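You operate a simulated robot arm through the tools that you are given. There is no shell and no other tool.

You are at the controls of a simulated robot arm. One attempt, no reset.

Task
Pull the 5  plug and bring the cream meter's pointer into green.
Fine: plug in the plug rest and coil slider at START before the brass link goes ON, range to LOW only after that, pointer set by the coil slider and never past the scale's end, link OFF and range HIGH afterwards, other plugs left alone. Set down upright: what you pick out. Where these are worked on the way, their far stop is far enough and under half their travel is too little: brass link.

The check looks at the end state, three seconds after you hand in, the way a careful person would. Anything else that was tipped, shoved, dropped, spilled or broken makes it a failure.

Robot
A 6-joint arm with a two-finger gripper, fixed in place. Base frame: the origin is on the floor under the middle of its stand, x ahead of it, y to its left, z up; the work surface is at about z = 0.8. Readings come in m, rad, newtons and seconds.
With the tool pointing down near the work surface it reaches from about 0.1 to 0.7 m from the base axis. Its first joint turns from -1.152 to 1.152 rad. Payload 2.45 kg.
The TCP is the grasp point between the finger pads, 0.03 m short of the fingertips. In the tool frame z runs along the fingers and y along their closing line. The gripper opens to 0.106 m; its body begins 0.079 m behind the TCP.
Orientation is told as [roll, pitch, yaw] about the base's x, y, z axes, in that order, counted from this pose: with the fingers straight down and closing along the base's y, the tool's x points along the base's -x, its y along +y and its z along -z.

Tools
- The arm moves only by the tool step_arm. Its argument "series" is one flat list of numbers, 7 for each row, row after row: the shift along the base's x, y, z in units of 40 mm (1.0 is 40 mm), then the turn, a rotation vector about the base's x, y, z in units of 4 degrees (1.0 is 4 degrees), then the gripper command, from -1 (fully open) to 1 (shut), values between in proportion. In form: [x, y, z, ax, ay, az, grip, x, y, z, ax, ay, az, grip, ...]. A call has 1 to 20 rows; each row shifts and turns the commanded pose from where the row before left it. A call with a number of a shift or a turn outside -1 to 1 is refused whole. Each row takes 0.2 s and may step no farther than 0.05 m and 0.15 rad from the row before; otherwise, or with a gripper value out of range, the whole call is refused. Where a pose cannot be reached the arm comes as near as it can. A force on the tool above 40 N (or 10 N above the force at the start of the call, whichever is more), or a blocked arm, ends the call early, and 0.2 s more pass. Each finger travels about 0.153 m/s and halts on what it meets, pressing with about 26 N; the grip force reading is that of the motor and also rises with nothing between the fingers. The clock runs only during rows and for 0.2 s after the last one: add rows that do not move to give the fingers time. It gives the time, the measured TCP pose, the force on the tool (base axes), the opening and the grip force at its end, in the units of the frame above (readings bear some noise), with the torque about the TCP (base axes, N m) and any sound that the robot's microphone picked up.
- Cameras (640 x 400 px; columns grow to the right, rows downward): "scene" is fixed at [0.0555, 0.4087, 1.4122]; the picture's right is [-0.77, -0.63, 0.00], its down [-0.31, 0.38, -0.87] and it looks along [0.55, -0.68, -0.49] (base axes); focal length 370 px, centre (320, 200). "wrist" rides on the gripper at [0.076, -0.002, -0.106] in the tool frame; the picture's right is [0.02, 1.00, 0.00], its down [-0.78, 0.02, -0.62] and it looks along [-0.62, 0.01, 0.78] (tool axes); focal length 247 px, centre (320, 200). There is no depth. A picture from a camera that has moved, and an enlarged one, comes with that camera's place and axes in the base frame and with its lens.
- capture(camera): a new picture of that camera. The clock stands still meanwhile.
- inspect(camera, box): a new picture of the part [left, top, right, bottom] of that camera's present view, enlarged. The clock stands still meanwhile.
- job_done(): hands the job in; it is judged then, once.

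Nothing tells you positions but the pictures and the camera data. Unless the task says otherwise, let go and move clear before handing in.

The tools are called after "Emit:" as a command line: name --argument value ..., lists and objects as JSON in quotes. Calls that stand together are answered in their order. step_arm: Moves the arm, as the interface text tells. Its arguments: {"type":"object","properties":{"series":{"type":"array"}},"required":["series"]} The other tools are called the same way: capture (camera) takes a picture; inspect (camera, box) takes an enlarged picture of a part of a camera's view; job_done () hands the job in.

At the start:

```text
time: 0.0
tool_pos: [0.3672, 0.0212, 1.1872]
ee_rot: [-0.001, 0.002, 0.001]
wrist_force: [0.7, 0.6, 0.6]
torque: [0.03, 0.02, 0.02]
gripper_width: 0.1063
grip_force: 0.0
```

scene: 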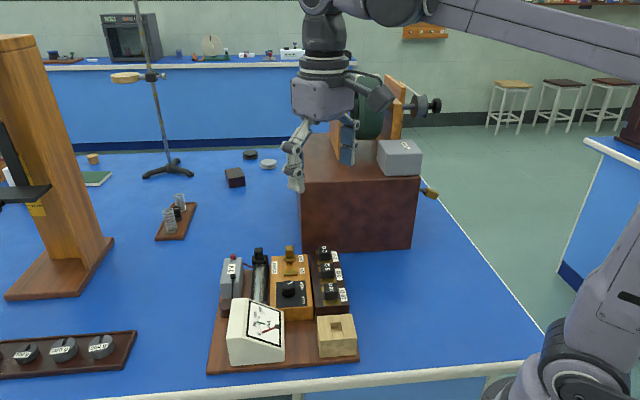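
wrist: 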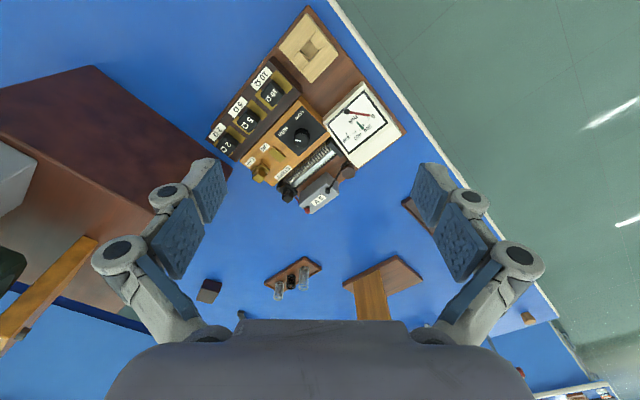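

I see a small wooden board with a cream meter, a plug box with three plugs, an orange switch block with a brass link and a range knob, a coil slider, a grey cell, and a light wood plug rest. I'll take enlarged views first to locate everything.

Emit:
inspect --camera "scene" --box '[200, 235, 370, 380]'

Emit:
inspect --camera "wrist" --box '[190, 0, 430, 220]'

```text
2.76 times, centred on (285, 308) of scene
camera zoom: at [0.0555, 0.4087, 1.4122], right [-0.77, -0.63, 0.0], down [-0.31, 0.38, -0.87], along [0.55, -0.68, -0.49], focal length 1020 px, centre (417, -97)
```

zoom: 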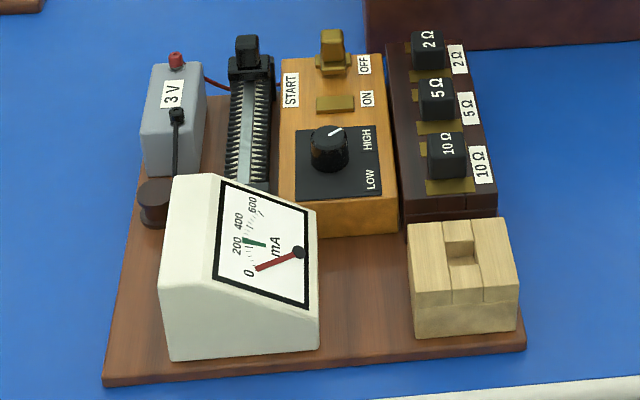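

```text
1.82 times, centred on (310, 110) of wrist
camera zoom: at [0.2899, 0.0197, 1.2932], right [-0.02, 1.0, 0.0], down [0.78, 0.02, 0.62], along [0.62, 0.01, -0.78], focal length 449 px, centre (338, 364)
```

zoom: 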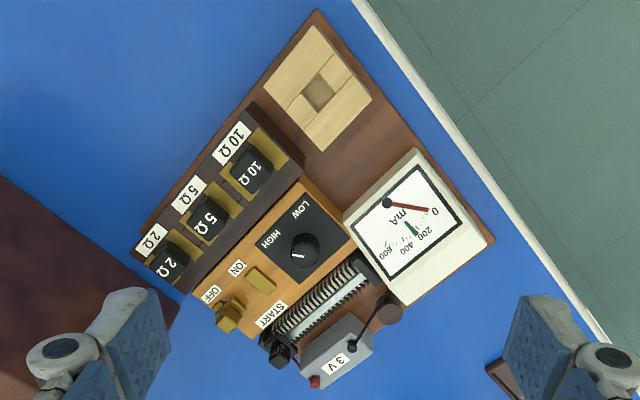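

The cream meter, coil slider, range knob, brass link and plug box sit on one board turned about 48° to the base. The 5 Ω plug is near (0.44, -0.09, 0.89). I'll turn the tool to the board's axes and look from above.

Emit:
step_arm --series '[0.152, -0.065, -0.119, 0, 0, -1, -1, 0.152, -0.065, -0.119, 0, 0, -1, -1, 0.152, -0.065, -0.119, 0, 0, -1, -1, 0.152, -0.065, -0.119, 0, 0, -1, -1, 0.152, -0.065, -0.119, 0, 0, -1, -1, 0.152, -0.065, -0.119, 0, 0, -1, -1, 0.152, -0.065, -0.119, 0, 0, -1, -1, 0.152, -0.065, -0.119, 0, 0, -1, -1, 0.152, -0.065, -0.119, 0, 0, -1, -1, 0.152, -0.065, -0.119, 0, 0, -1, -1, 0.152, -0.065, -0.119, 0, 0, -1, -1, 0.152, -0.065, -0.119, 0, 0, -1, -1, 0, 0, 0, 0, 0, 0, -1]'

Emit:
capture --camera "wrist"

Emit:
capture --camera "scene"

```text
time: 2.8
tool_pos: [0.4406, -0.0082, 1.1294]
ee_rot: [-0.002, 0.001, -0.84]
wrist_force: [0.4, 0.4, 0.1]
torque: [0.0, 0.01, 0.03]
gripper_width: 0.1061
grip_force: 0.1
```

```text
taken
camera wrist: at [0.3867, 0.0456, 1.2351], right [0.73, 0.68, 0.0], down [0.54, -0.57, 0.62], along [0.43, -0.45, -0.78], focal length 247 px, centre (320, 200)
```

wrist: 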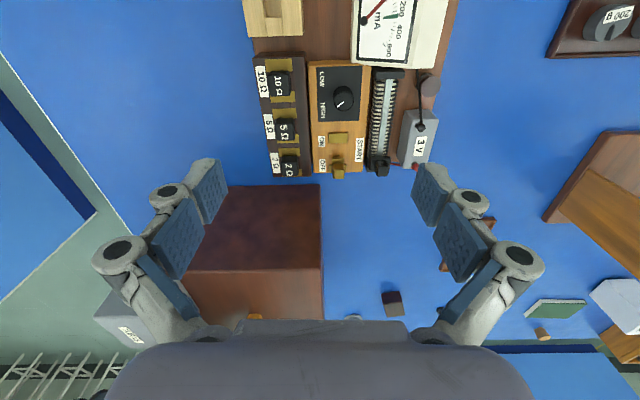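

```text
taken
```

scene: 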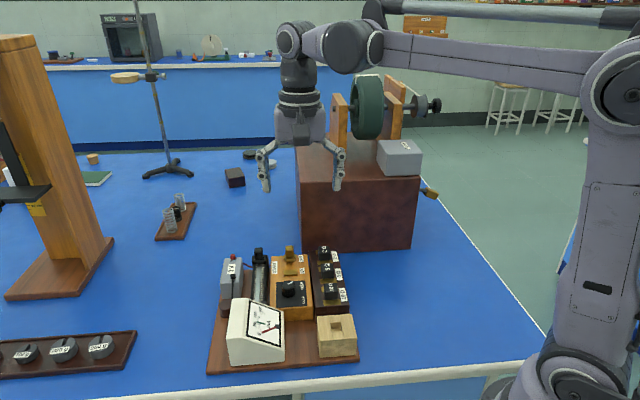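

The board now lines up with the tool. I'll back the camera off along the board so the plugs, slider and knob are all centred.

Emit:
step_arm --series '[-0.42, 0.465, -0.3, 0, 0, 0, -1, -0.42, 0.465, -0.3, 0, 0, 0, -1, -0.42, 0.465, -0.3, 0, 0, 0, -1, -0.42, 0.465, -0.3, 0, 0, 0, -1, 0, 0, 0, 0, 0, 0, -1]'

Emit:
capture --camera "wrist"

Emit:
inspect --camera "wrist" --box '[220, 60, 460, 210]'

```text
time: 4.0
tool_pos: [0.3721, 0.0663, 1.0813]
ee_rot: [0.002, 0.0, -0.838]
wrist_force: [-0.3, -0.6, -0.2]
torque: [-0.02, 0.02, 0.01]
gripper_width: 0.1061
grip_force: 0.1
```

```text
taken
camera wrist: at [0.319, 0.1208, 1.1877], right [0.73, 0.69, 0.0], down [0.54, -0.57, 0.62], along [0.43, -0.45, -0.78], focal length 247 px, centre (320, 200)
```

wrist: 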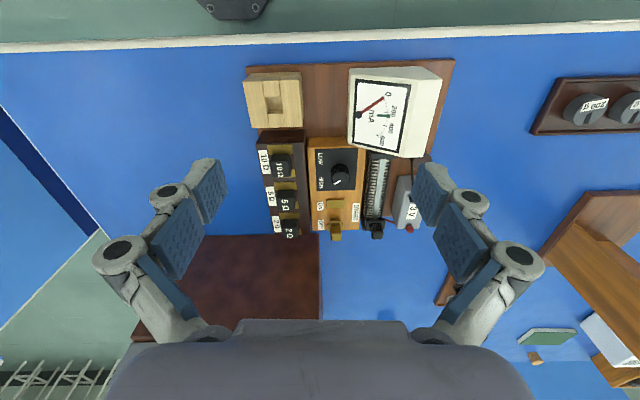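

```text
2.67 times, centred on (340, 135) of wrist
camera zoom: at [0.319, 0.1208, 1.1877], right [0.73, 0.69, 0.0], down [0.54, -0.57, 0.62], along [0.43, -0.45, -0.78], focal length 659 px, centre (267, 373)
```

zoom: 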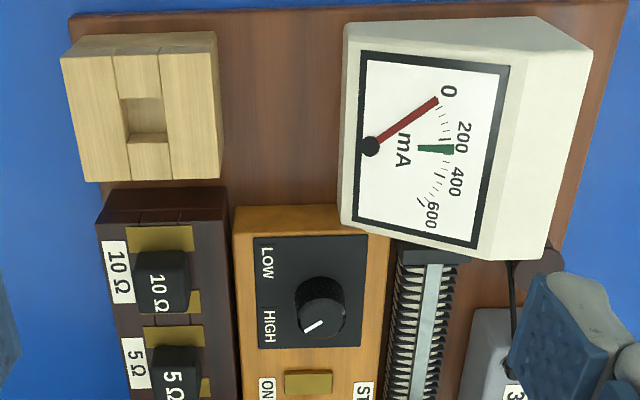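

I have a clear overview of the board. I need a closer look at the brass link, the slider cursor, the 5 Ω plug and the rest before touching anything.

Emit:
inspect --camera "scene" --box '[240, 240, 320, 290]'

Emit:
inspect --camera "scene" --box '[300, 240, 364, 280]'

Emit:
inspect --camera "wrist" --box '[250, 150, 430, 262]'

Emit:
inspect --camera "scene" --box '[280, 290, 376, 350]'

```text
8.00 times, centred on (280, 265) of scene
camera zoom: at [0.0555, 0.4088, 1.4122], right [-0.77, -0.63, 0.0], down [-0.31, 0.38, -0.87], along [0.55, -0.68, -0.49], focal length 2960 px, centre (640, -320)
```

zoom: 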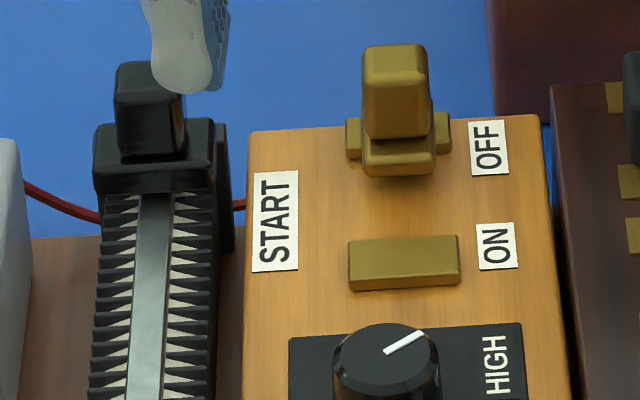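

```text
10.00 times, centred on (332, 260) of scene
camera zoom: at [0.0555, 0.4088, 1.4122], right [-0.77, -0.63, 0.0], down [-0.31, 0.38, -0.87], along [0.55, -0.68, -0.49], focal length 3700 px, centre (200, -400)
```

zoom: 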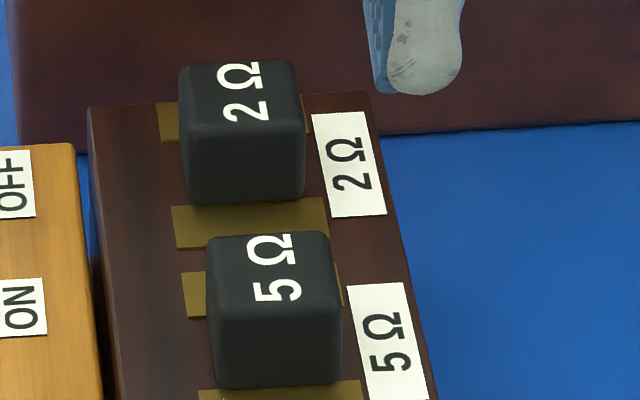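

```text
3.56 times, centred on (340, 206) of wrist
camera zoom: at [0.319, 0.1208, 1.1877], right [0.73, 0.69, 0.0], down [0.54, -0.57, 0.62], along [0.43, -0.45, -0.78], focal length 878 px, centre (249, 179)
```

zoom: 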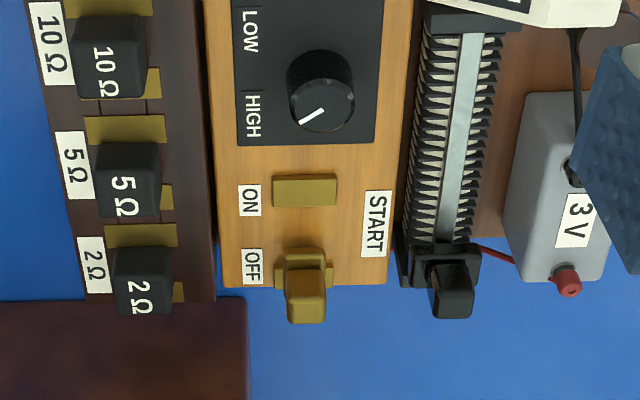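

```text
6.67 times, centred on (328, 320) of scene
camera zoom: at [0.0555, 0.4088, 1.4122], right [-0.77, -0.63, 0.0], down [-0.31, 0.38, -0.87], along [0.55, -0.68, -0.49], focal length 2466 px, centre (267, -600)
```

zoom: 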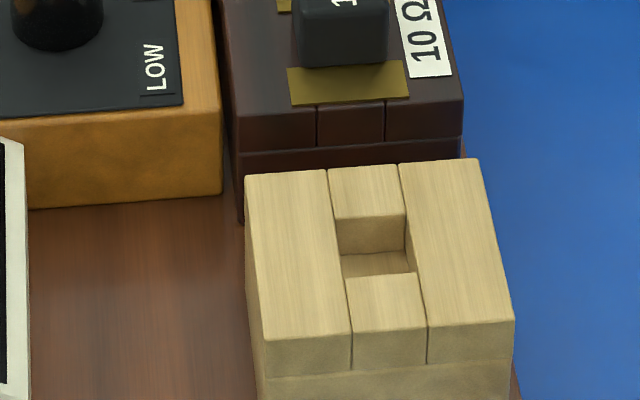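

The plug tops are near z 0.884, the box tops near 0.85, and the board axis is at about -45.5°. I'll hover above the 5 Ω plug to measure it more closely before gripping.

Emit:
step_arm --series '[0.32, -0.687, -0.36, 0, 0, 0.104, -1, 0.32, -0.687, -0.36, 0, 0, 0.104, -1, 0.32, -0.687, -0.36, 0, 0, 0.104, -1, 0.32, -0.687, -0.36, 0, 0, 0.104, -1, 0.32, -0.687, -0.36, 0, 0, 0.104, -1, 0.32, -0.687, -0.36, 0, 0, 0.104, -1, 0, 0, 0, 0, 0, 0, -1, 0, 0, 0, 0, 0, 0, -1]'

Emit:
capture --camera "wrist"

Emit:
inspect --camera "wrist" --box '[240, 30, 480, 180]'

Emit:
inspect --camera "scene" --box '[210, 220, 370, 320]'

```text
time: 5.8
tool_pos: [0.4505, -0.1007, 0.9956]
ee_rot: [0.001, 0.002, -0.793]
wrist_force: [1.6, -0.5, 0.5]
torque: [-0.03, -0.01, 0.04]
gripper_width: 0.1062
grip_force: 0.1
```

```text
taken
camera wrist: at [0.3944, -0.0481, 1.101], right [0.7, 0.72, 0.0], down [0.56, -0.55, 0.62], along [0.45, -0.43, -0.78], focal length 247 px, centre (320, 200)
```

wrist: 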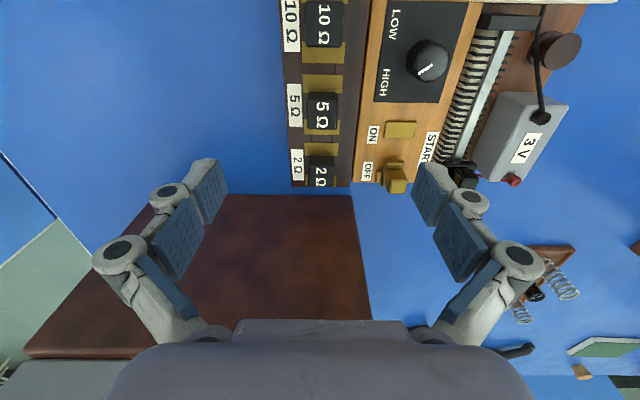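

```text
2.67 times, centred on (360, 105) of wrist
camera zoom: at [0.3944, -0.0481, 1.101], right [0.7, 0.72, 0.0], down [0.56, -0.55, 0.62], along [0.45, -0.43, -0.78], focal length 659 px, centre (213, 453)
```

zoom: 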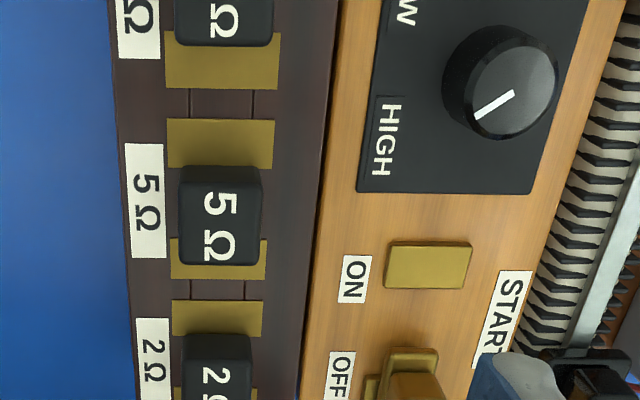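

```text
4.00 times, centred on (290, 270) of scene
camera zoom: at [0.0555, 0.4087, 1.4122], right [-0.77, -0.63, 0.0], down [-0.31, 0.38, -0.87], along [0.55, -0.68, -0.49], focal length 1480 px, centre (440, -80)
```

zoom: 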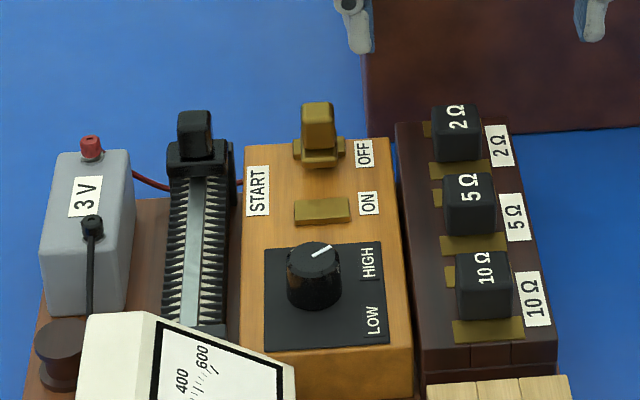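

The tool is centred over the 5 Ω plug at about (0.451, -0.100), a cube of roughly 26 mm, with the yaw matching the board. I'll half-close the gripper, come down beside it with the tips just above the box top, and grip.

Emit:
step_arm --series '[0, 0, 0, 0, 0, 0, 0, 0, 0, 0, 0, 0, 0, 0, 0, 0, -0.48, 0, 0, 0, 0, 0, 0, -0.48, 0, 0, 0, 0, 0, 0, -0.48, 0, 0, 0, 0, 0, 0, -0.48, 0, 0, 0, 0, 0, 0, -0.48, 0, 0, 0, 0, 0, 0, 0, 0, 0, 0, 0]'

Emit:
capture --camera "wrist"

Emit:
inspect --camera "scene" --box '[260, 220, 380, 295]'

```text
time: 7.6
tool_pos: [0.4504, -0.0989, 0.8974]
ee_rot: [0.002, -0.002, -0.792]
wrist_force: [-0.5, -0.3, 0.7]
torque: [-0.03, 0.02, 0.0]
gripper_width: 0.0531
grip_force: 0.0
```

```text
taken
camera wrist: at [0.3943, -0.0459, 1.0048], right [0.7, 0.72, 0.0], down [0.56, -0.55, 0.62], along [0.45, -0.43, -0.78], focal length 247 px, centre (320, 200)
```

wrist: 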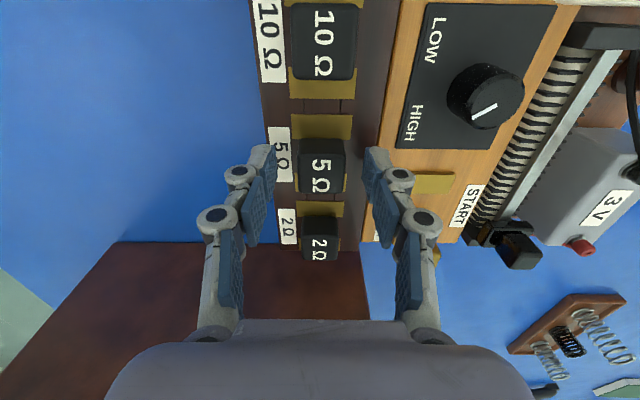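

```text
5.33 times, centred on (320, 258) of scene
camera zoom: at [0.0555, 0.4087, 1.4122], right [-0.77, -0.63, 0.0], down [-0.31, 0.38, -0.87], along [0.55, -0.68, -0.49], focal length 1973 px, centre (320, -107)
```

zoom: 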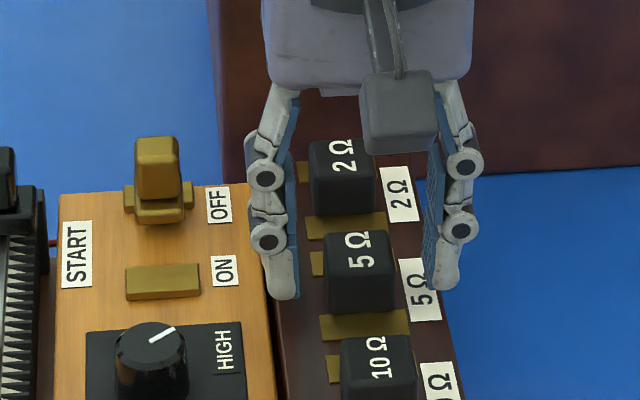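

The fingertips straddle the 5 Ω plug evenly, clear of the 2 Ω and 10 Ω plugs. I'll close on it.

Emit:
step_arm --series '[0, 0, 0, 0, 0, 0, 0.5, 0, 0, 0, 0, 0, 0, 0.8, 0, 0, 0, 0, 0, 0, 1, 0, 0, 0, 0, 0, 0, 1]'

Emit:
inspect --camera "scene" --box '[260, 220, 380, 295]'

```text
time: 8.6
tool_pos: [0.4517, -0.0991, 0.8987]
ee_rot: [-0.001, 0.0, -0.793]
wrist_force: [0.8, 0.1, 0.4]
torque: [-0.01, -0.01, 0.0]
gripper_width: 0.0266
grip_force: 26.1
```

```text
5.33 times, centred on (320, 258) of scene
camera zoom: at [0.0555, 0.4087, 1.4122], right [-0.77, -0.63, 0.0], down [-0.31, 0.38, -0.87], along [0.55, -0.68, -0.49], focal length 1973 px, centre (320, -107)
```

zoom: 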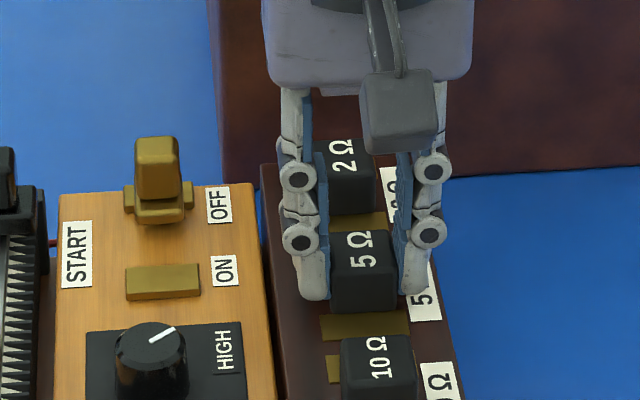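

The plug is held at 26.6 mm with no side force. I'll pull it straight up slowly.

Emit:
step_arm --series '[0, 0, 0.1, 0, 0, 0, 1, 0, 0, 0.1, 0, 0, 0, 1, 0, 0, 0.15, 0, 0, 0, 1, 0, 0, 0.2, 0, 0, 0, 1, 0, 0, 0.25, 0, 0, 0, 1, 0, 0, 0.3, 0, 0, 0, 1, 0, 0, 0.4, 0, 0, 0, 1, 0, 0, 0.4, 0, 0, 0, 1]'

Emit:
inspect --camera "scene" --box '[260, 190, 380, 295]'

Emit:
capture --camera "wrist"

```text
time: 10.4
tool_pos: [0.4507, -0.0997, 0.9739]
ee_rot: [0.001, -0.001, -0.793]
wrist_force: [0.2, 1.1, -1.0]
torque: [0.01, 0.01, -0.02]
gripper_width: 0.027
grip_force: 26.1
```

```text
3.81 times, centred on (320, 242) of scene
camera zoom: at [0.0555, 0.4087, 1.4122], right [-0.77, -0.63, 0.0], down [-0.31, 0.38, -0.87], along [0.55, -0.68, -0.49], focal length 1409 px, centre (320, 38)
```

zoom: 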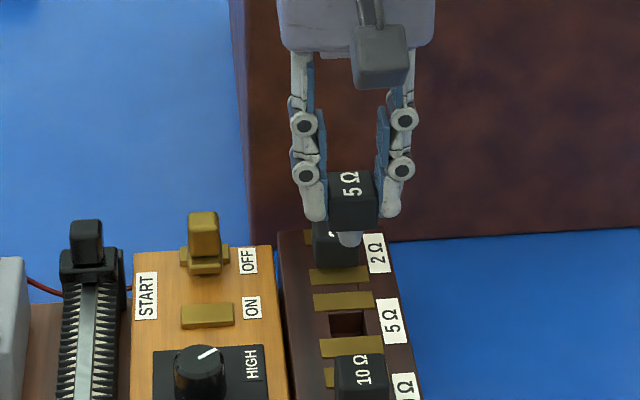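

```text
taken
camera wrist: at [0.395, -0.0471, 1.0808], right [0.7, 0.72, 0.0], down [0.56, -0.55, 0.62], along [0.45, -0.43, -0.78], focal length 247 px, centre (320, 200)
```

wrist: 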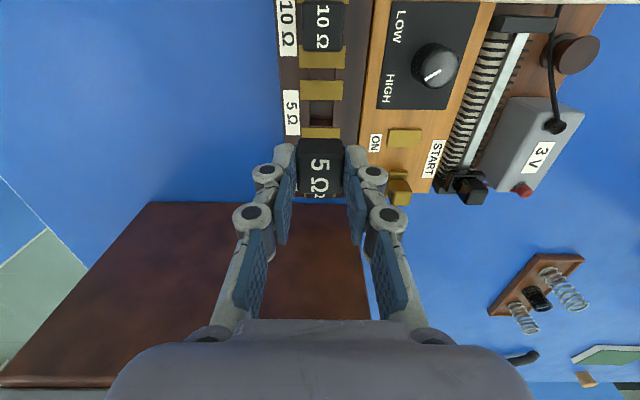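

The 5 Ω plug is out: a black cube with a short grey pin. The rest's hole triangulates to about (0.347, 0.0045) with its top near z 0.858, so I'll lift a little more and carry the plug over it.

Emit:
step_arm --series '[0, 0, 0.4, 0, 0, 0, 1, -0.2, 0.2, 0.1, 0, 0, 0, 1, -0.4, 0.4, 0, 0, 0, 0, 1, -0.4, 0.4, 0, 0, 0, 0, 1, -0.4, 0.4, 0, 0, 0, 0, 1, -0.4, 0.4, 0, 0, 0, 0, 1, -0.4, 0.4, 0, 0, 0, 0, 1, -0.3, 0.3, 0, 0, 0, 0, 1, -0.093, 0.105, 0, 0, 0, 0, 1, 0, 0, 0, 0, 0, 0, 1, 0, 0, 0, 0, 0, 0, 1]'

Emit:
inspect --camera "scene" --box '[280, 250, 400, 370]'

Emit:
capture --camera "wrist"

```text
time: 12.8
tool_pos: [0.3469, 0.0066, 0.9947]
ee_rot: [-0.001, 0.0, -0.793]
wrist_force: [0.1, 0.7, -0.2]
torque: [-0.01, 0.03, 0.0]
gripper_width: 0.0273
grip_force: 25.8
```

```text
3.33 times, centred on (340, 310) of scene
camera zoom: at [0.0555, 0.4087, 1.4122], right [-0.77, -0.63, 0.0], down [-0.31, 0.38, -0.87], along [0.55, -0.68, -0.49], focal length 1233 px, centre (253, -167)
```

zoom: 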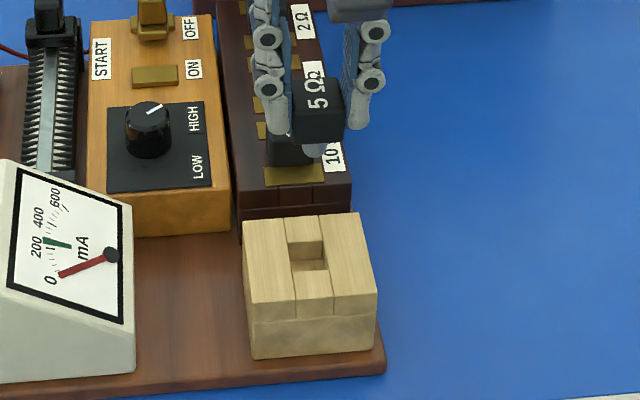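

```text
taken
camera wrist: at [0.2893, 0.0576, 1.1005], right [0.7, 0.72, 0.0], down [0.56, -0.55, 0.62], along [0.45, -0.43, -0.78], focal length 247 px, centre (320, 200)
```

wrist: 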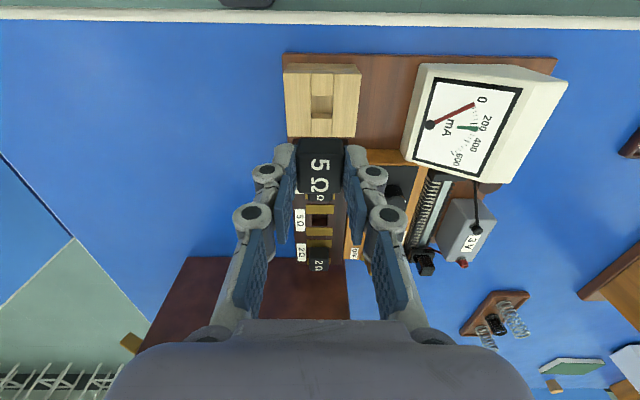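

The plug hangs above the rest and the wrist view still shows the hole. I'll zoom in to check the alignment.

Emit:
inspect --camera "wrist" --box '[264, 50, 392, 130]'

Emit:
inspect --camera "wrist" --box '[264, 130, 392, 210]'

Emit:
inspect --camera "scene" --box '[312, 262, 376, 302]'

```text
5.00 times, centred on (328, 90) of wrist
camera zoom: at [0.2893, 0.0576, 1.1005], right [0.7, 0.72, 0.0], down [0.56, -0.55, 0.62], along [0.45, -0.43, -0.78], focal length 1235 px, centre (280, 750)
```

zoom: 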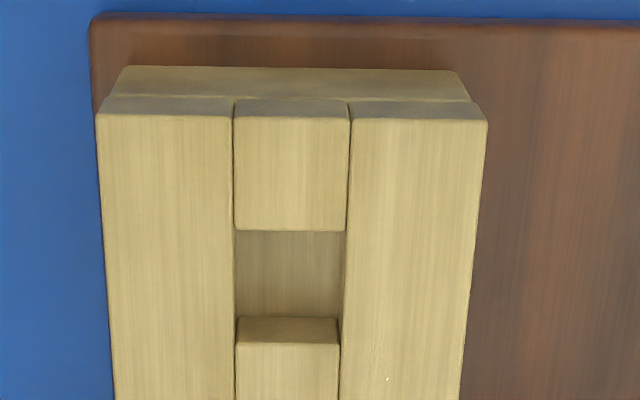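

```text
5.00 times, centred on (328, 170) of wrist
camera zoom: at [0.2893, 0.0576, 1.1005], right [0.7, 0.72, 0.0], down [0.56, -0.55, 0.62], along [0.45, -0.43, -0.78], focal length 1235 px, centre (280, 350)
```

zoom: 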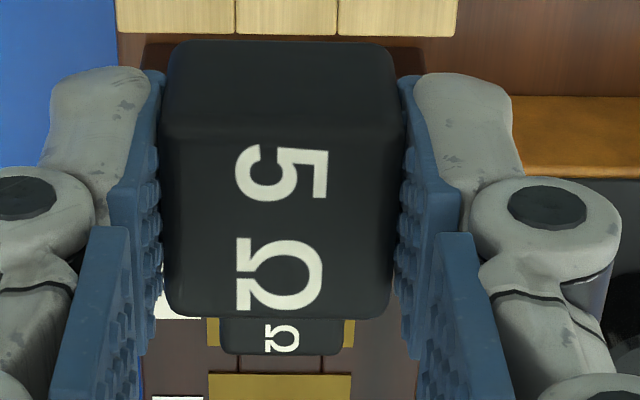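

```text
10.00 times, centred on (344, 282) of scene
camera zoom: at [0.0555, 0.4087, 1.4122], right [-0.77, -0.63, 0.0], down [-0.31, 0.38, -0.87], along [0.55, -0.68, -0.49], focal length 3700 px, centre (80, -620)
```

zoom: 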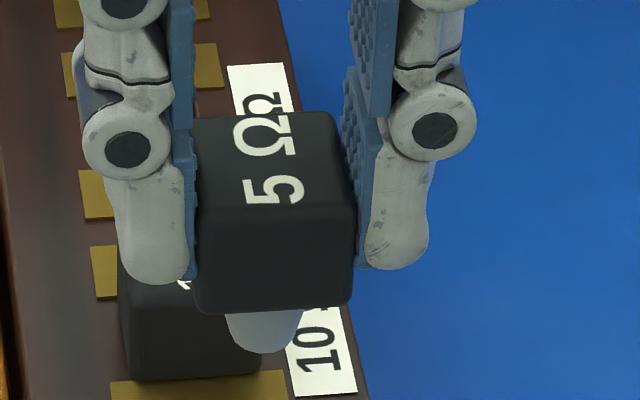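

The pin is about 14 mm wide at the root and tapered, and the hole is about 21 mm, centred at (0.3466, 0.0043), right under the tool. I'll lower to just above the block and check again.

Emit:
step_arm --series '[0, 0, -0.35, 0, 0, 0, 1, 0, 0, -0.35, 0, 0, 0, 1, 0, 0, -0.35, 0, 0, 0, 1, 0, 0, -0.35, 0, 0, 0, 1, 0, 0, -0.25, 0, 0, 0, 1, 0, 0, 0, 0, 0, 0, 1, 0, 0, 0, 0, 0, 0, 1]'

Emit:
inspect --camera "scene" --box '[296, 290, 376, 340]'

Emit:
inspect --camera "wrist" --box '[240, 80, 400, 180]'

```text
time: 14.4
tool_pos: [0.3469, 0.0032, 0.9275]
ee_rot: [0.001, 0.0, -0.792]
wrist_force: [-0.1, 0.9, -0.1]
torque: [-0.01, -0.03, 0.02]
gripper_width: 0.0271
grip_force: 25.7
```

```text
8.00 times, centred on (336, 315) of scene
camera zoom: at [0.0555, 0.4087, 1.4122], right [-0.77, -0.63, 0.0], down [-0.31, 0.38, -0.87], along [0.55, -0.68, -0.49], focal length 2960 px, centre (192, -720)
```

zoom: 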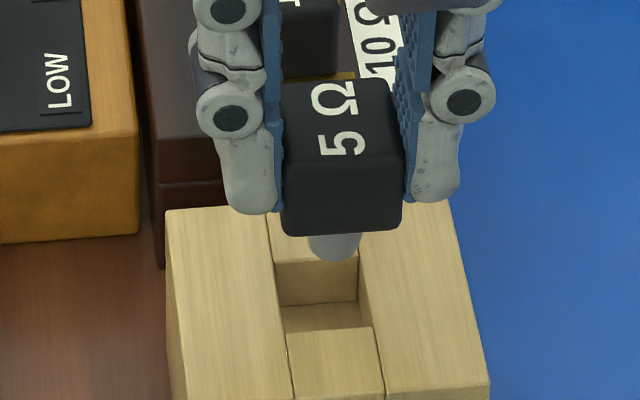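

```text
4.00 times, centred on (320, 130) of wrist
camera zoom: at [0.2898, 0.0561, 1.0353], right [0.7, 0.72, 0.0], down [0.56, -0.55, 0.62], along [0.45, -0.43, -0.78], focal length 988 px, centre (320, 480)
```

zoom: 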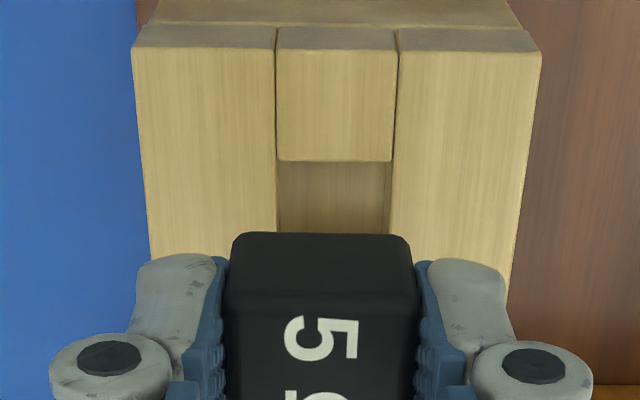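

The pin needs to go about 2 mm towards +e2 (the meter side); the other direction is within about 1 mm. I'll correct that and lower slowly.

Emit:
step_arm --series '[0.036, 0.035, 0, 0, 0, 0, 1, 0, 0, -0.1, 0, 0, 0, 1, 0, 0, -0.1, 0, 0, 0, 1, 0, 0, -0.1, 0, 0, 0, 1, 0, 0, -0.1, 0, 0, 0, 1, 0, 0, 0, 0, 0, 0, 1]'

Emit:
inspect --camera "scene" --box '[296, 290, 376, 340]'

```text
time: 15.8
tool_pos: [0.3476, 0.0062, 0.9117]
ee_rot: [0.002, 0.001, -0.79]
wrist_force: [0.1, -0.2, 0.0]
torque: [0.0, 0.03, 0.0]
gripper_width: 0.0267
grip_force: 25.9
```

```text
8.00 times, centred on (336, 315) of scene
camera zoom: at [0.0555, 0.4087, 1.4122], right [-0.77, -0.63, 0.0], down [-0.31, 0.38, -0.87], along [0.55, -0.68, -0.49], focal length 2960 px, centre (192, -720)
```

zoom: 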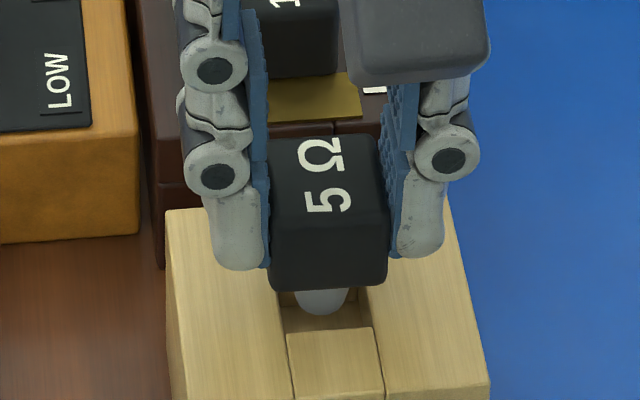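

The pin is going into the hole with no contact force. I'll continue down in 2 mm steps.

Emit:
step_arm --series '[0, 0, -0.05, 0, 0, 0, 1, 0, 0, -0.05, 0, 0, 0, 1, 0, 0, -0.05, 0, 0, 0, 1, 0, 0, 0, 0, 0, 0, 1]'

Emit:
inspect --camera "scene" --box '[296, 290, 376, 340]'

```text
time: 16.8
tool_pos: [0.3485, 0.0062, 0.9067]
ee_rot: [-0.001, 0.001, -0.791]
wrist_force: [1.0, -0.1, -0.4]
torque: [0.04, 0.01, -0.01]
gripper_width: 0.0267
grip_force: 26.1
```

```text
8.00 times, centred on (336, 315) of scene
camera zoom: at [0.0555, 0.4087, 1.4122], right [-0.77, -0.63, 0.0], down [-0.31, 0.38, -0.87], along [0.55, -0.68, -0.49], focal length 2960 px, centre (192, -720)
```

zoom: 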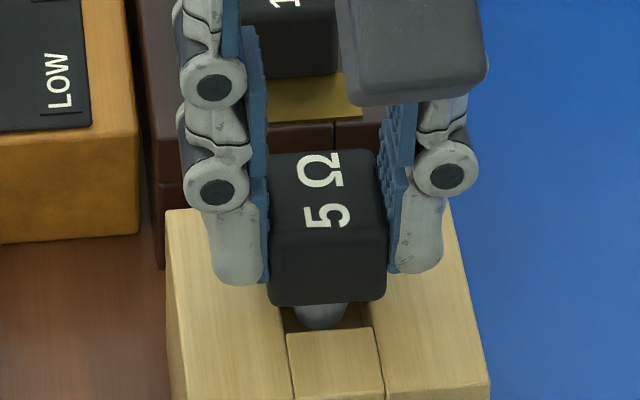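

The cube bottom is still a few millimetres above the block. I'll go on down gently, watching the force.

Emit:
step_arm --series '[0, 0, -0.05, 0, 0, 0, 1, 0, 0, -0.05, 0, 0, 0, 1, 0, 0, -0.03, 0, 0, 0, 1, 0, 0, 0, 0, 0, 0, 1]'

Emit:
inspect --camera "scene" --box '[296, 290, 376, 340]'

```text
time: 17.8
tool_pos: [0.3477, 0.0051, 0.9004]
ee_rot: [0.0, -0.001, -0.792]
wrist_force: [-0.2, -0.1, 0.3]
torque: [0.01, 0.01, 0.01]
gripper_width: 0.0269
grip_force: 26.0
```

```text
8.00 times, centred on (336, 315) of scene
camera zoom: at [0.0555, 0.4087, 1.4122], right [-0.77, -0.63, 0.0], down [-0.31, 0.38, -0.87], along [0.55, -0.68, -0.49], focal length 2960 px, centre (192, -720)
```

zoom: 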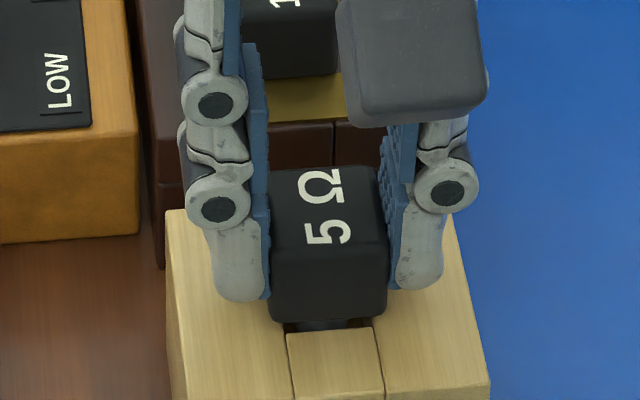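

There is still no contact and only about 3 mm remain, so I'll use small steps.

Emit:
step_arm --series '[0, 0, -0.03, 0, 0, 0, 1, 0, 0, -0.03, 0, 0, 0, 1, 0, 0, 0, 0, 0, 0, 1]'

Emit:
inspect --camera "scene" --box '[296, 290, 376, 340]'

```text
time: 18.6
tool_pos: [0.3475, 0.0062, 0.8979]
ee_rot: [0.001, 0.002, -0.793]
wrist_force: [-0.5, -0.7, 0.0]
torque: [0.01, -0.02, 0.02]
gripper_width: 0.0268
grip_force: 25.9
```

```text
8.00 times, centred on (336, 315) of scene
camera zoom: at [0.0555, 0.4087, 1.4122], right [-0.77, -0.63, 0.0], down [-0.31, 0.38, -0.87], along [0.55, -0.68, -0.49], focal length 2960 px, centre (192, -720)
```

zoom: 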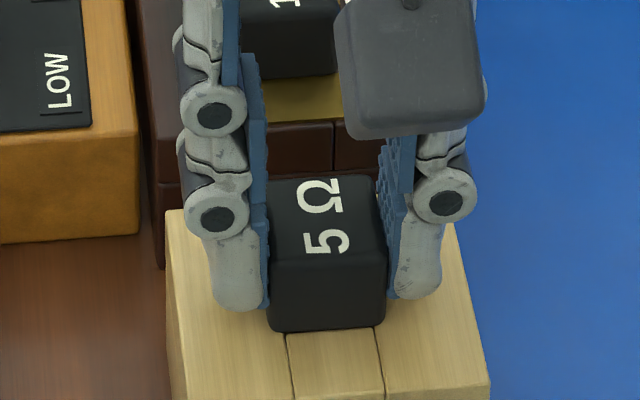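

The plug is nearly seated. I'll go down another millimetre or two to feel the contact.

Emit:
step_arm --series '[0, 0, -0.025, 0, 0, 0, 1, 0, 0, 0, 0, 0, 0, 1]'

Emit:
inspect --camera "scene" --box '[296, 290, 376, 340]'

```text
time: 19.2
tool_pos: [0.3477, 0.0068, 0.898]
ee_rot: [0.0, -0.001, -0.793]
wrist_force: [-3.8, 1.7, 14.1]
torque: [-0.01, 0.11, 0.0]
gripper_width: 0.0269
grip_force: 26.1
```

```text
8.00 times, centred on (336, 315) of scene
camera zoom: at [0.0552, 0.4088, 1.4122], right [-0.77, -0.63, 0.0], down [-0.31, 0.38, -0.87], along [0.55, -0.68, -0.49], focal length 2960 px, centre (192, -720)
```

zoom: 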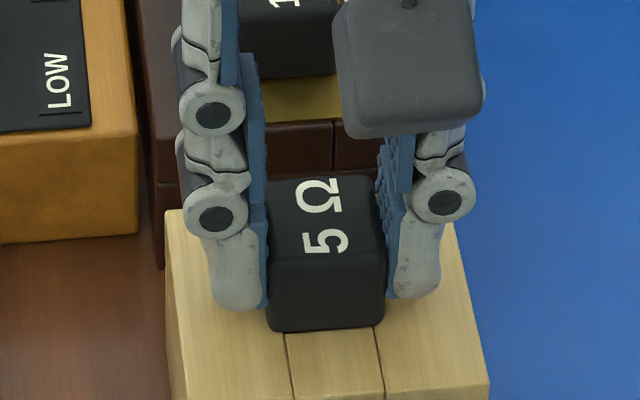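

It has contact at 14 N upward, so the plug sits on the block. I'll ease off slightly, open, and rise.

Emit:
step_arm --series '[0, 0, 0.02, 0, 0, 0, 1, 0, 0, 0, 0, 0, 0, 0.4, 0, 0, 0, 0, 0, 0, 0, 0, 0, 0, 0, 0, 0, 0, 0, 0, 0.3, 0, 0, 0, 0, 0, 0, 0.5, 0, 0, 0, 0, 0, 0, 0.7, 0, 0, 0, 0, 0, 0, 0.7, 0, 0, 0, 0, 0, 0, 0.5, 0, 0, 0, 0, 0, 0, 0, 0, 0, 0, 0]'

Emit:
inspect --camera "scene" --box '[276, 270, 388, 340]'

Emit:
capture --camera "wrist"

```text
time: 21.4
tool_pos: [0.3488, 0.0039, 1.0078]
ee_rot: [0.001, 0.0, -0.793]
wrist_force: [0.7, 0.3, -1.2]
torque: [-0.01, -0.02, 0.03]
gripper_width: 0.0532
grip_force: 0.0
```

```text
5.71 times, centred on (332, 305) of scene
camera zoom: at [0.0555, 0.4087, 1.4122], right [-0.77, -0.63, 0.0], down [-0.31, 0.38, -0.87], along [0.55, -0.68, -0.49], focal length 2114 px, centre (251, -400)
```

zoom: 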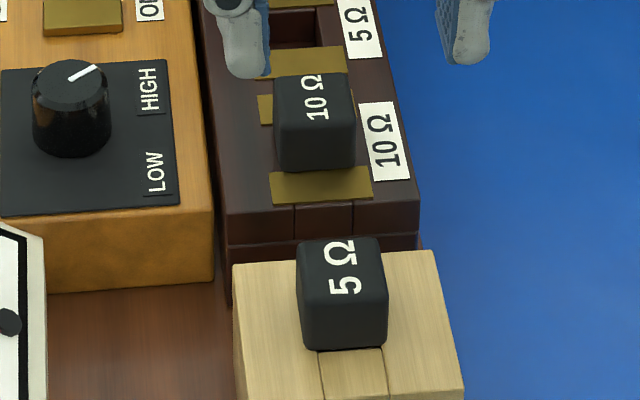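

```text
taken
camera wrist: at [0.2913, 0.0579, 1.114], right [0.7, 0.72, 0.0], down [0.56, -0.55, 0.62], along [0.45, -0.43, -0.78], focal length 247 px, centre (320, 200)
```

wrist: 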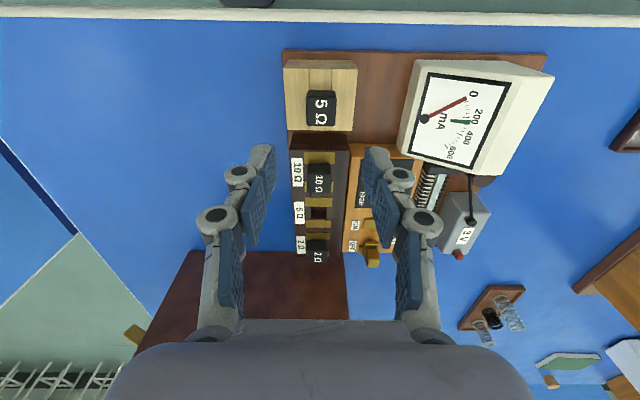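

The 5 Ω plug stands upright in the rest. Next I'll move above the coil slider to see whether its cursor is really at START.

Emit:
step_arm --series '[0.4, -0.02, 0.2, 0, 0, 0, 0, 0.8, -0.05, 0.1, 0, 0, 0, 0, 0.8, -0.05, 0, 0, 0, 0, 0, 0.8, -0.05, 0, 0, 0, 0, 0, 0.8, -0.05, 0, 0, 0, 0, 0, 0.8, -0.05, 0, 0, 0, 0, 0, 0.8, -0.05, 0, 0, 0, 0, 0, 0.3, -0.04, 0, 0, 0, 0, 0, 0, 0, 0, 0, 0, 0, 0, 0, 0, 0, 0, 0, 0, 0]'

Emit:
capture --camera "wrist"

Emit:
inspect --camera "wrist" --box '[200, 20, 440, 170]'

Emit:
inspect --camera "scene" --box '[226, 236, 306, 306]'

```text
time: 23.6
tool_pos: [0.5684, -0.0086, 1.0185]
ee_rot: [0.001, -0.001, -0.791]
wrist_force: [0.4, 0.1, -1.0]
torque: [0.0, 0.0, 0.0]
gripper_width: 0.0531
grip_force: 0.2
```

```text
taken
camera wrist: at [0.5122, 0.0439, 1.1249], right [0.7, 0.72, 0.0], down [0.56, -0.55, 0.62], along [0.45, -0.43, -0.78], focal length 247 px, centre (320, 200)
```

wrist: 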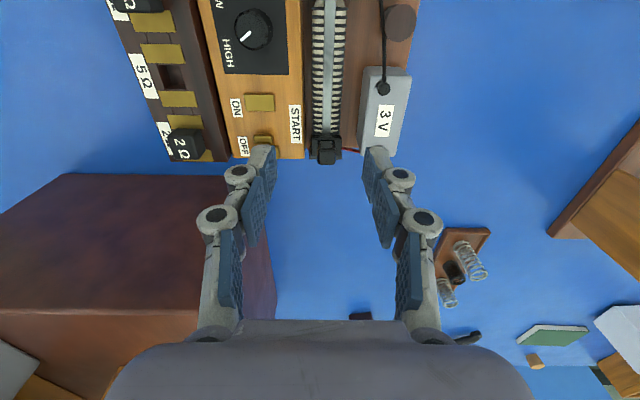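

```text
2.67 times, centred on (320, 95) of wrist
camera zoom: at [0.5122, 0.0439, 1.1249], right [0.7, 0.72, 0.0], down [0.56, -0.55, 0.62], along [0.45, -0.43, -0.78], focal length 659 px, centre (320, 480)
```

zoom: 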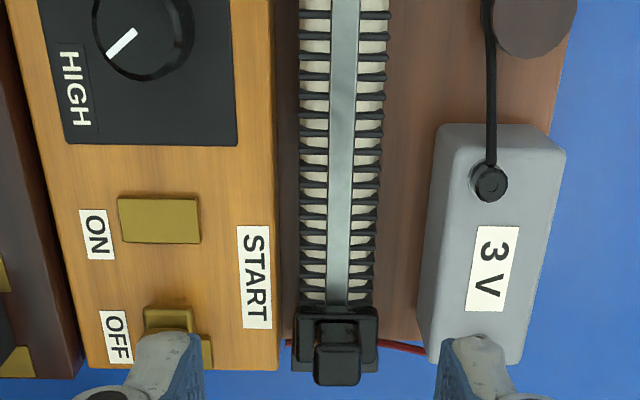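

```text
5.71 times, centred on (266, 271) of scene
camera zoom: at [0.0555, 0.4087, 1.4122], right [-0.77, -0.63, 0.0], down [-0.31, 0.38, -0.87], along [0.55, -0.68, -0.49], focal length 2114 px, centre (629, -206)
```

zoom: 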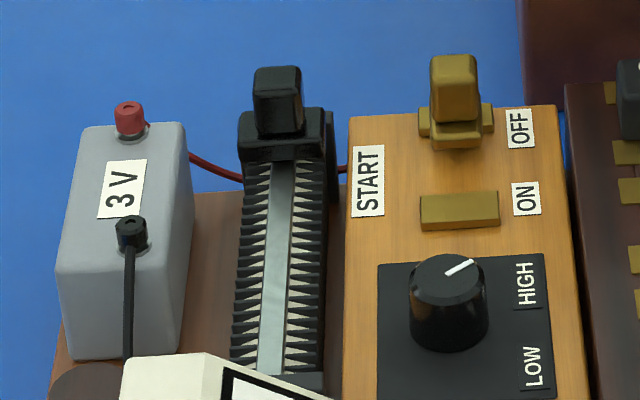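

The cursor appears to be at the START end; its knob is near (0.608, -0.040, 0.892). I'll hover just above it to refine, then grip it and confirm it is against the START stop.

Emit:
step_arm --series '[0.335, -0.264, 0, 0, 0, 0, 0.2, 0.335, -0.264, 0, 0, 0, 0, 0.2, 0.335, -0.264, 0, 0, 0, 0, 0.2, 0, 0, -0.6, 0, 0, 0, 0.2, 0, 0, -0.6, 0, 0, 0, 0.2, 0, 0, -0.4, 0, 0, 0, 0.2, 0, 0, 0, 0, 0, 0, 0.2, 0, 0, 0, 0, 0, 0, 0.2]'

Emit:
capture --camera "wrist"

Emit:
inspect --camera "wrist" --box '[240, 70, 400, 170]'

Emit:
inspect --camera "scene" --box '[216, 216, 312, 276]'

```text
time: 25.4
tool_pos: [0.6086, -0.04, 0.9549]
ee_rot: [0.0, 0.0, -0.792]
wrist_force: [0.4, 0.7, -0.6]
torque: [-0.01, -0.01, -0.01]
gripper_width: 0.0425
grip_force: 0.1
```

```text
taken
camera wrist: at [0.5519, 0.0118, 1.0609], right [0.7, 0.72, 0.0], down [0.56, -0.55, 0.62], along [0.45, -0.43, -0.78], focal length 247 px, centre (320, 200)
```

wrist: 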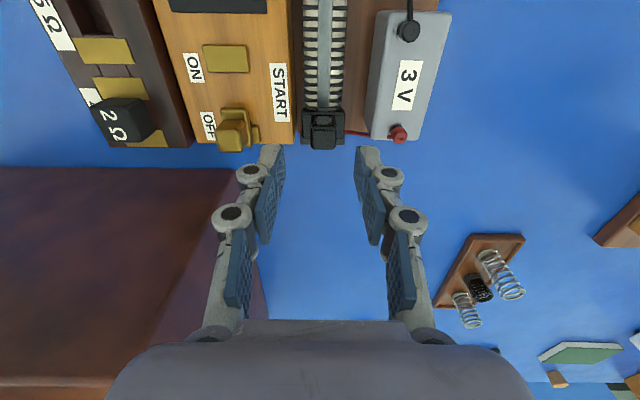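

```text
4.00 times, centred on (320, 120) of wrist
camera zoom: at [0.5519, 0.0118, 1.0609], right [0.7, 0.72, 0.0], down [0.56, -0.55, 0.62], along [0.45, -0.43, -0.78], focal length 988 px, centre (320, 520)
```

zoom: 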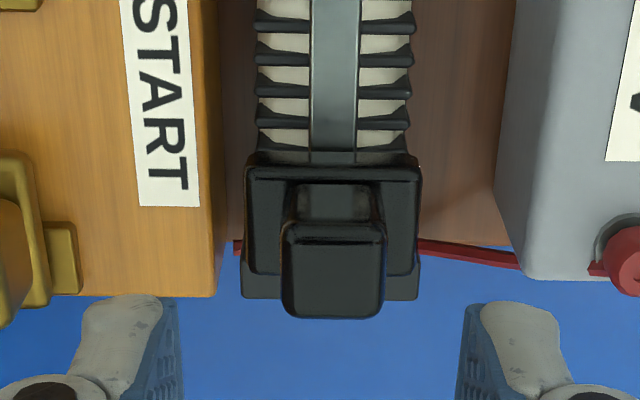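

```text
6.67 times, centred on (264, 246) of scene
camera zoom: at [0.0555, 0.4087, 1.4122], right [-0.77, -0.63, 0.0], down [-0.31, 0.38, -0.87], along [0.55, -0.68, -0.49], focal length 2466 px, centre (693, -107)
```

zoom: 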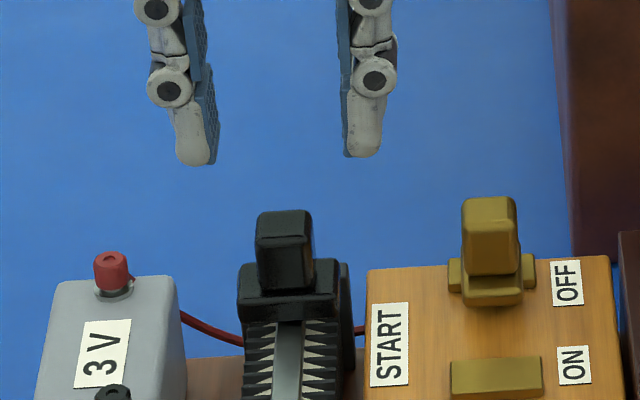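

The knob is about 2 mm in e2 and 1.6 mm in e1 from the tool centre. I'll correct that, come down so the tips are just above the carriage, and grip the cursor knob.

Emit:
step_arm --series '[0.0655, 0.008, 0, 0, 0, 0, 0.2, 0, 0, -0.4, 0, 0, 0, 0.2, 0, 0, -0.4, 0, 0, 0, 0.2, 0, 0, -0.3, 0, 0, 0, 0.2, 0, 0, 0, 0, 0, 0, 0.2]'

Emit:
inspect --camera "scene" --box '[216, 226, 312, 286]'

Emit:
inspect --camera "wrist" --box '[240, 110, 400, 210]'

```text
time: 26.6
tool_pos: [0.6114, -0.0396, 0.9114]
ee_rot: [0.001, -0.001, -0.792]
wrist_force: [0.4, -0.2, 0.5]
torque: [0.0, 0.02, -0.01]
gripper_width: 0.0426
grip_force: 0.0
```

```text
6.67 times, centred on (264, 256) of scene
camera zoom: at [0.0555, 0.4087, 1.4122], right [-0.77, -0.63, 0.0], down [-0.31, 0.38, -0.87], along [0.55, -0.68, -0.49], focal length 2466 px, centre (693, -173)
```

zoom: 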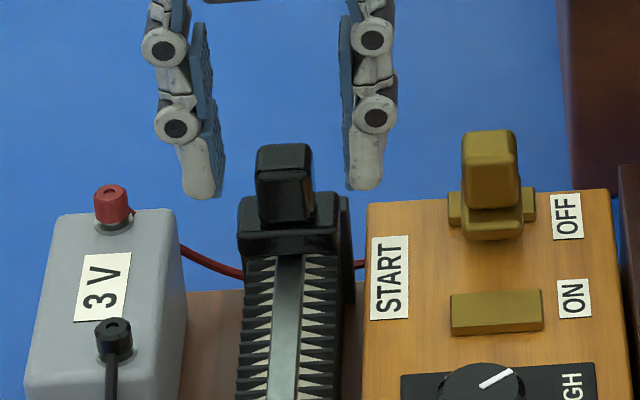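

```text
4.00 times, centred on (320, 160) of wrist
camera zoom: at [0.5548, 0.0121, 1.0173], right [0.7, 0.72, 0.0], down [0.56, -0.55, 0.62], along [0.45, -0.43, -0.78], focal length 988 px, centre (320, 360)
```

zoom: 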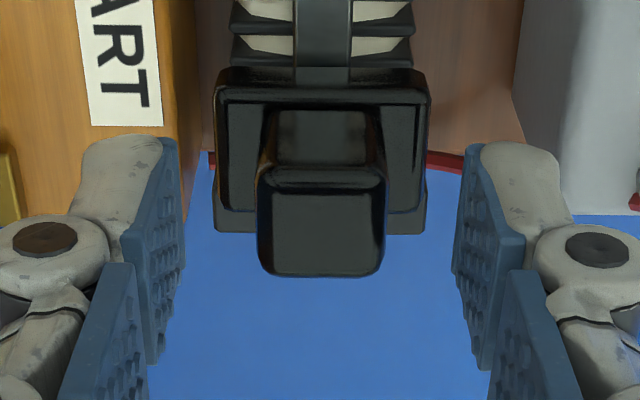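

The fingers are centred on the cursor knob. I'll close on it.

Emit:
step_arm --series '[0, 0, 0, 0, 0, 0, 0.5, 0, 0, 0, 0, 0, 0, 0.7, 0, 0, 0, 0, 0, 0, 1, 0, 0, 0, 0, 0, 0, 1]'

Emit:
inspect --camera "wrist" --box '[240, 110, 400, 210]'

```text
time: 27.6
tool_pos: [0.6109, -0.039, 0.9105]
ee_rot: [0.002, -0.001, -0.793]
wrist_force: [2.5, 0.0, -1.8]
torque: [0.05, -0.08, 0.47]
gripper_width: 0.0198
grip_force: 44.6
```

```text
4.00 times, centred on (320, 160) of wrist
camera zoom: at [0.5549, 0.0122, 1.0174], right [0.7, 0.72, 0.0], down [0.56, -0.55, 0.62], along [0.45, -0.43, -0.78], focal length 988 px, centre (320, 360)
```

zoom: 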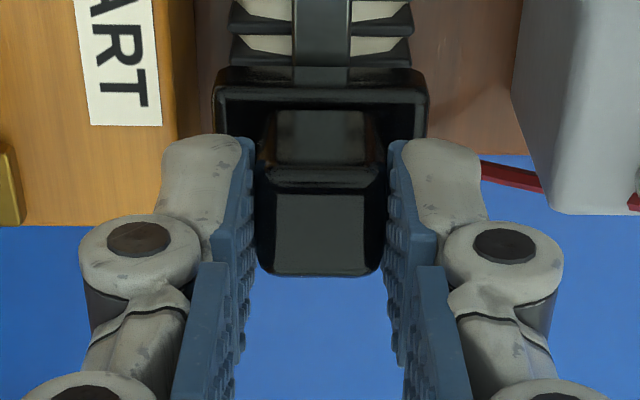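

I've got the knob with little side load. I'll nudge it 1–2 mm towards START (+e1) to feel for the stop.

Emit:
step_arm --series '[0.0175, -0.0178, 0, 0, 0, 0, 1, 0.0, 0.0, 0, 0, 0, 0, 1]'

Emit:
step_arm --series '[0.0175, -0.0178, 0, 0, 0, 0, 1, 0.0, 0.0, 0, 0, 0, 0, 1]'

```text
time: 28.2
tool_pos: [0.6113, -0.0395, 0.9099]
ee_rot: [0.0, 0.003, -0.792]
wrist_force: [-9.5, 4.1, -11.9]
torque: [-0.71, -0.59, 0.39]
gripper_width: 0.0196
grip_force: 44.1
```

```text
time: 28.8
tool_pos: [0.6113, -0.04, 0.9113]
ee_rot: [-0.003, 0.005, -0.794]
wrist_force: [-19.8, 9.8, -11.1]
torque: [-0.28, -0.11, 0.36]
gripper_width: 0.0197
grip_force: 45.1
```

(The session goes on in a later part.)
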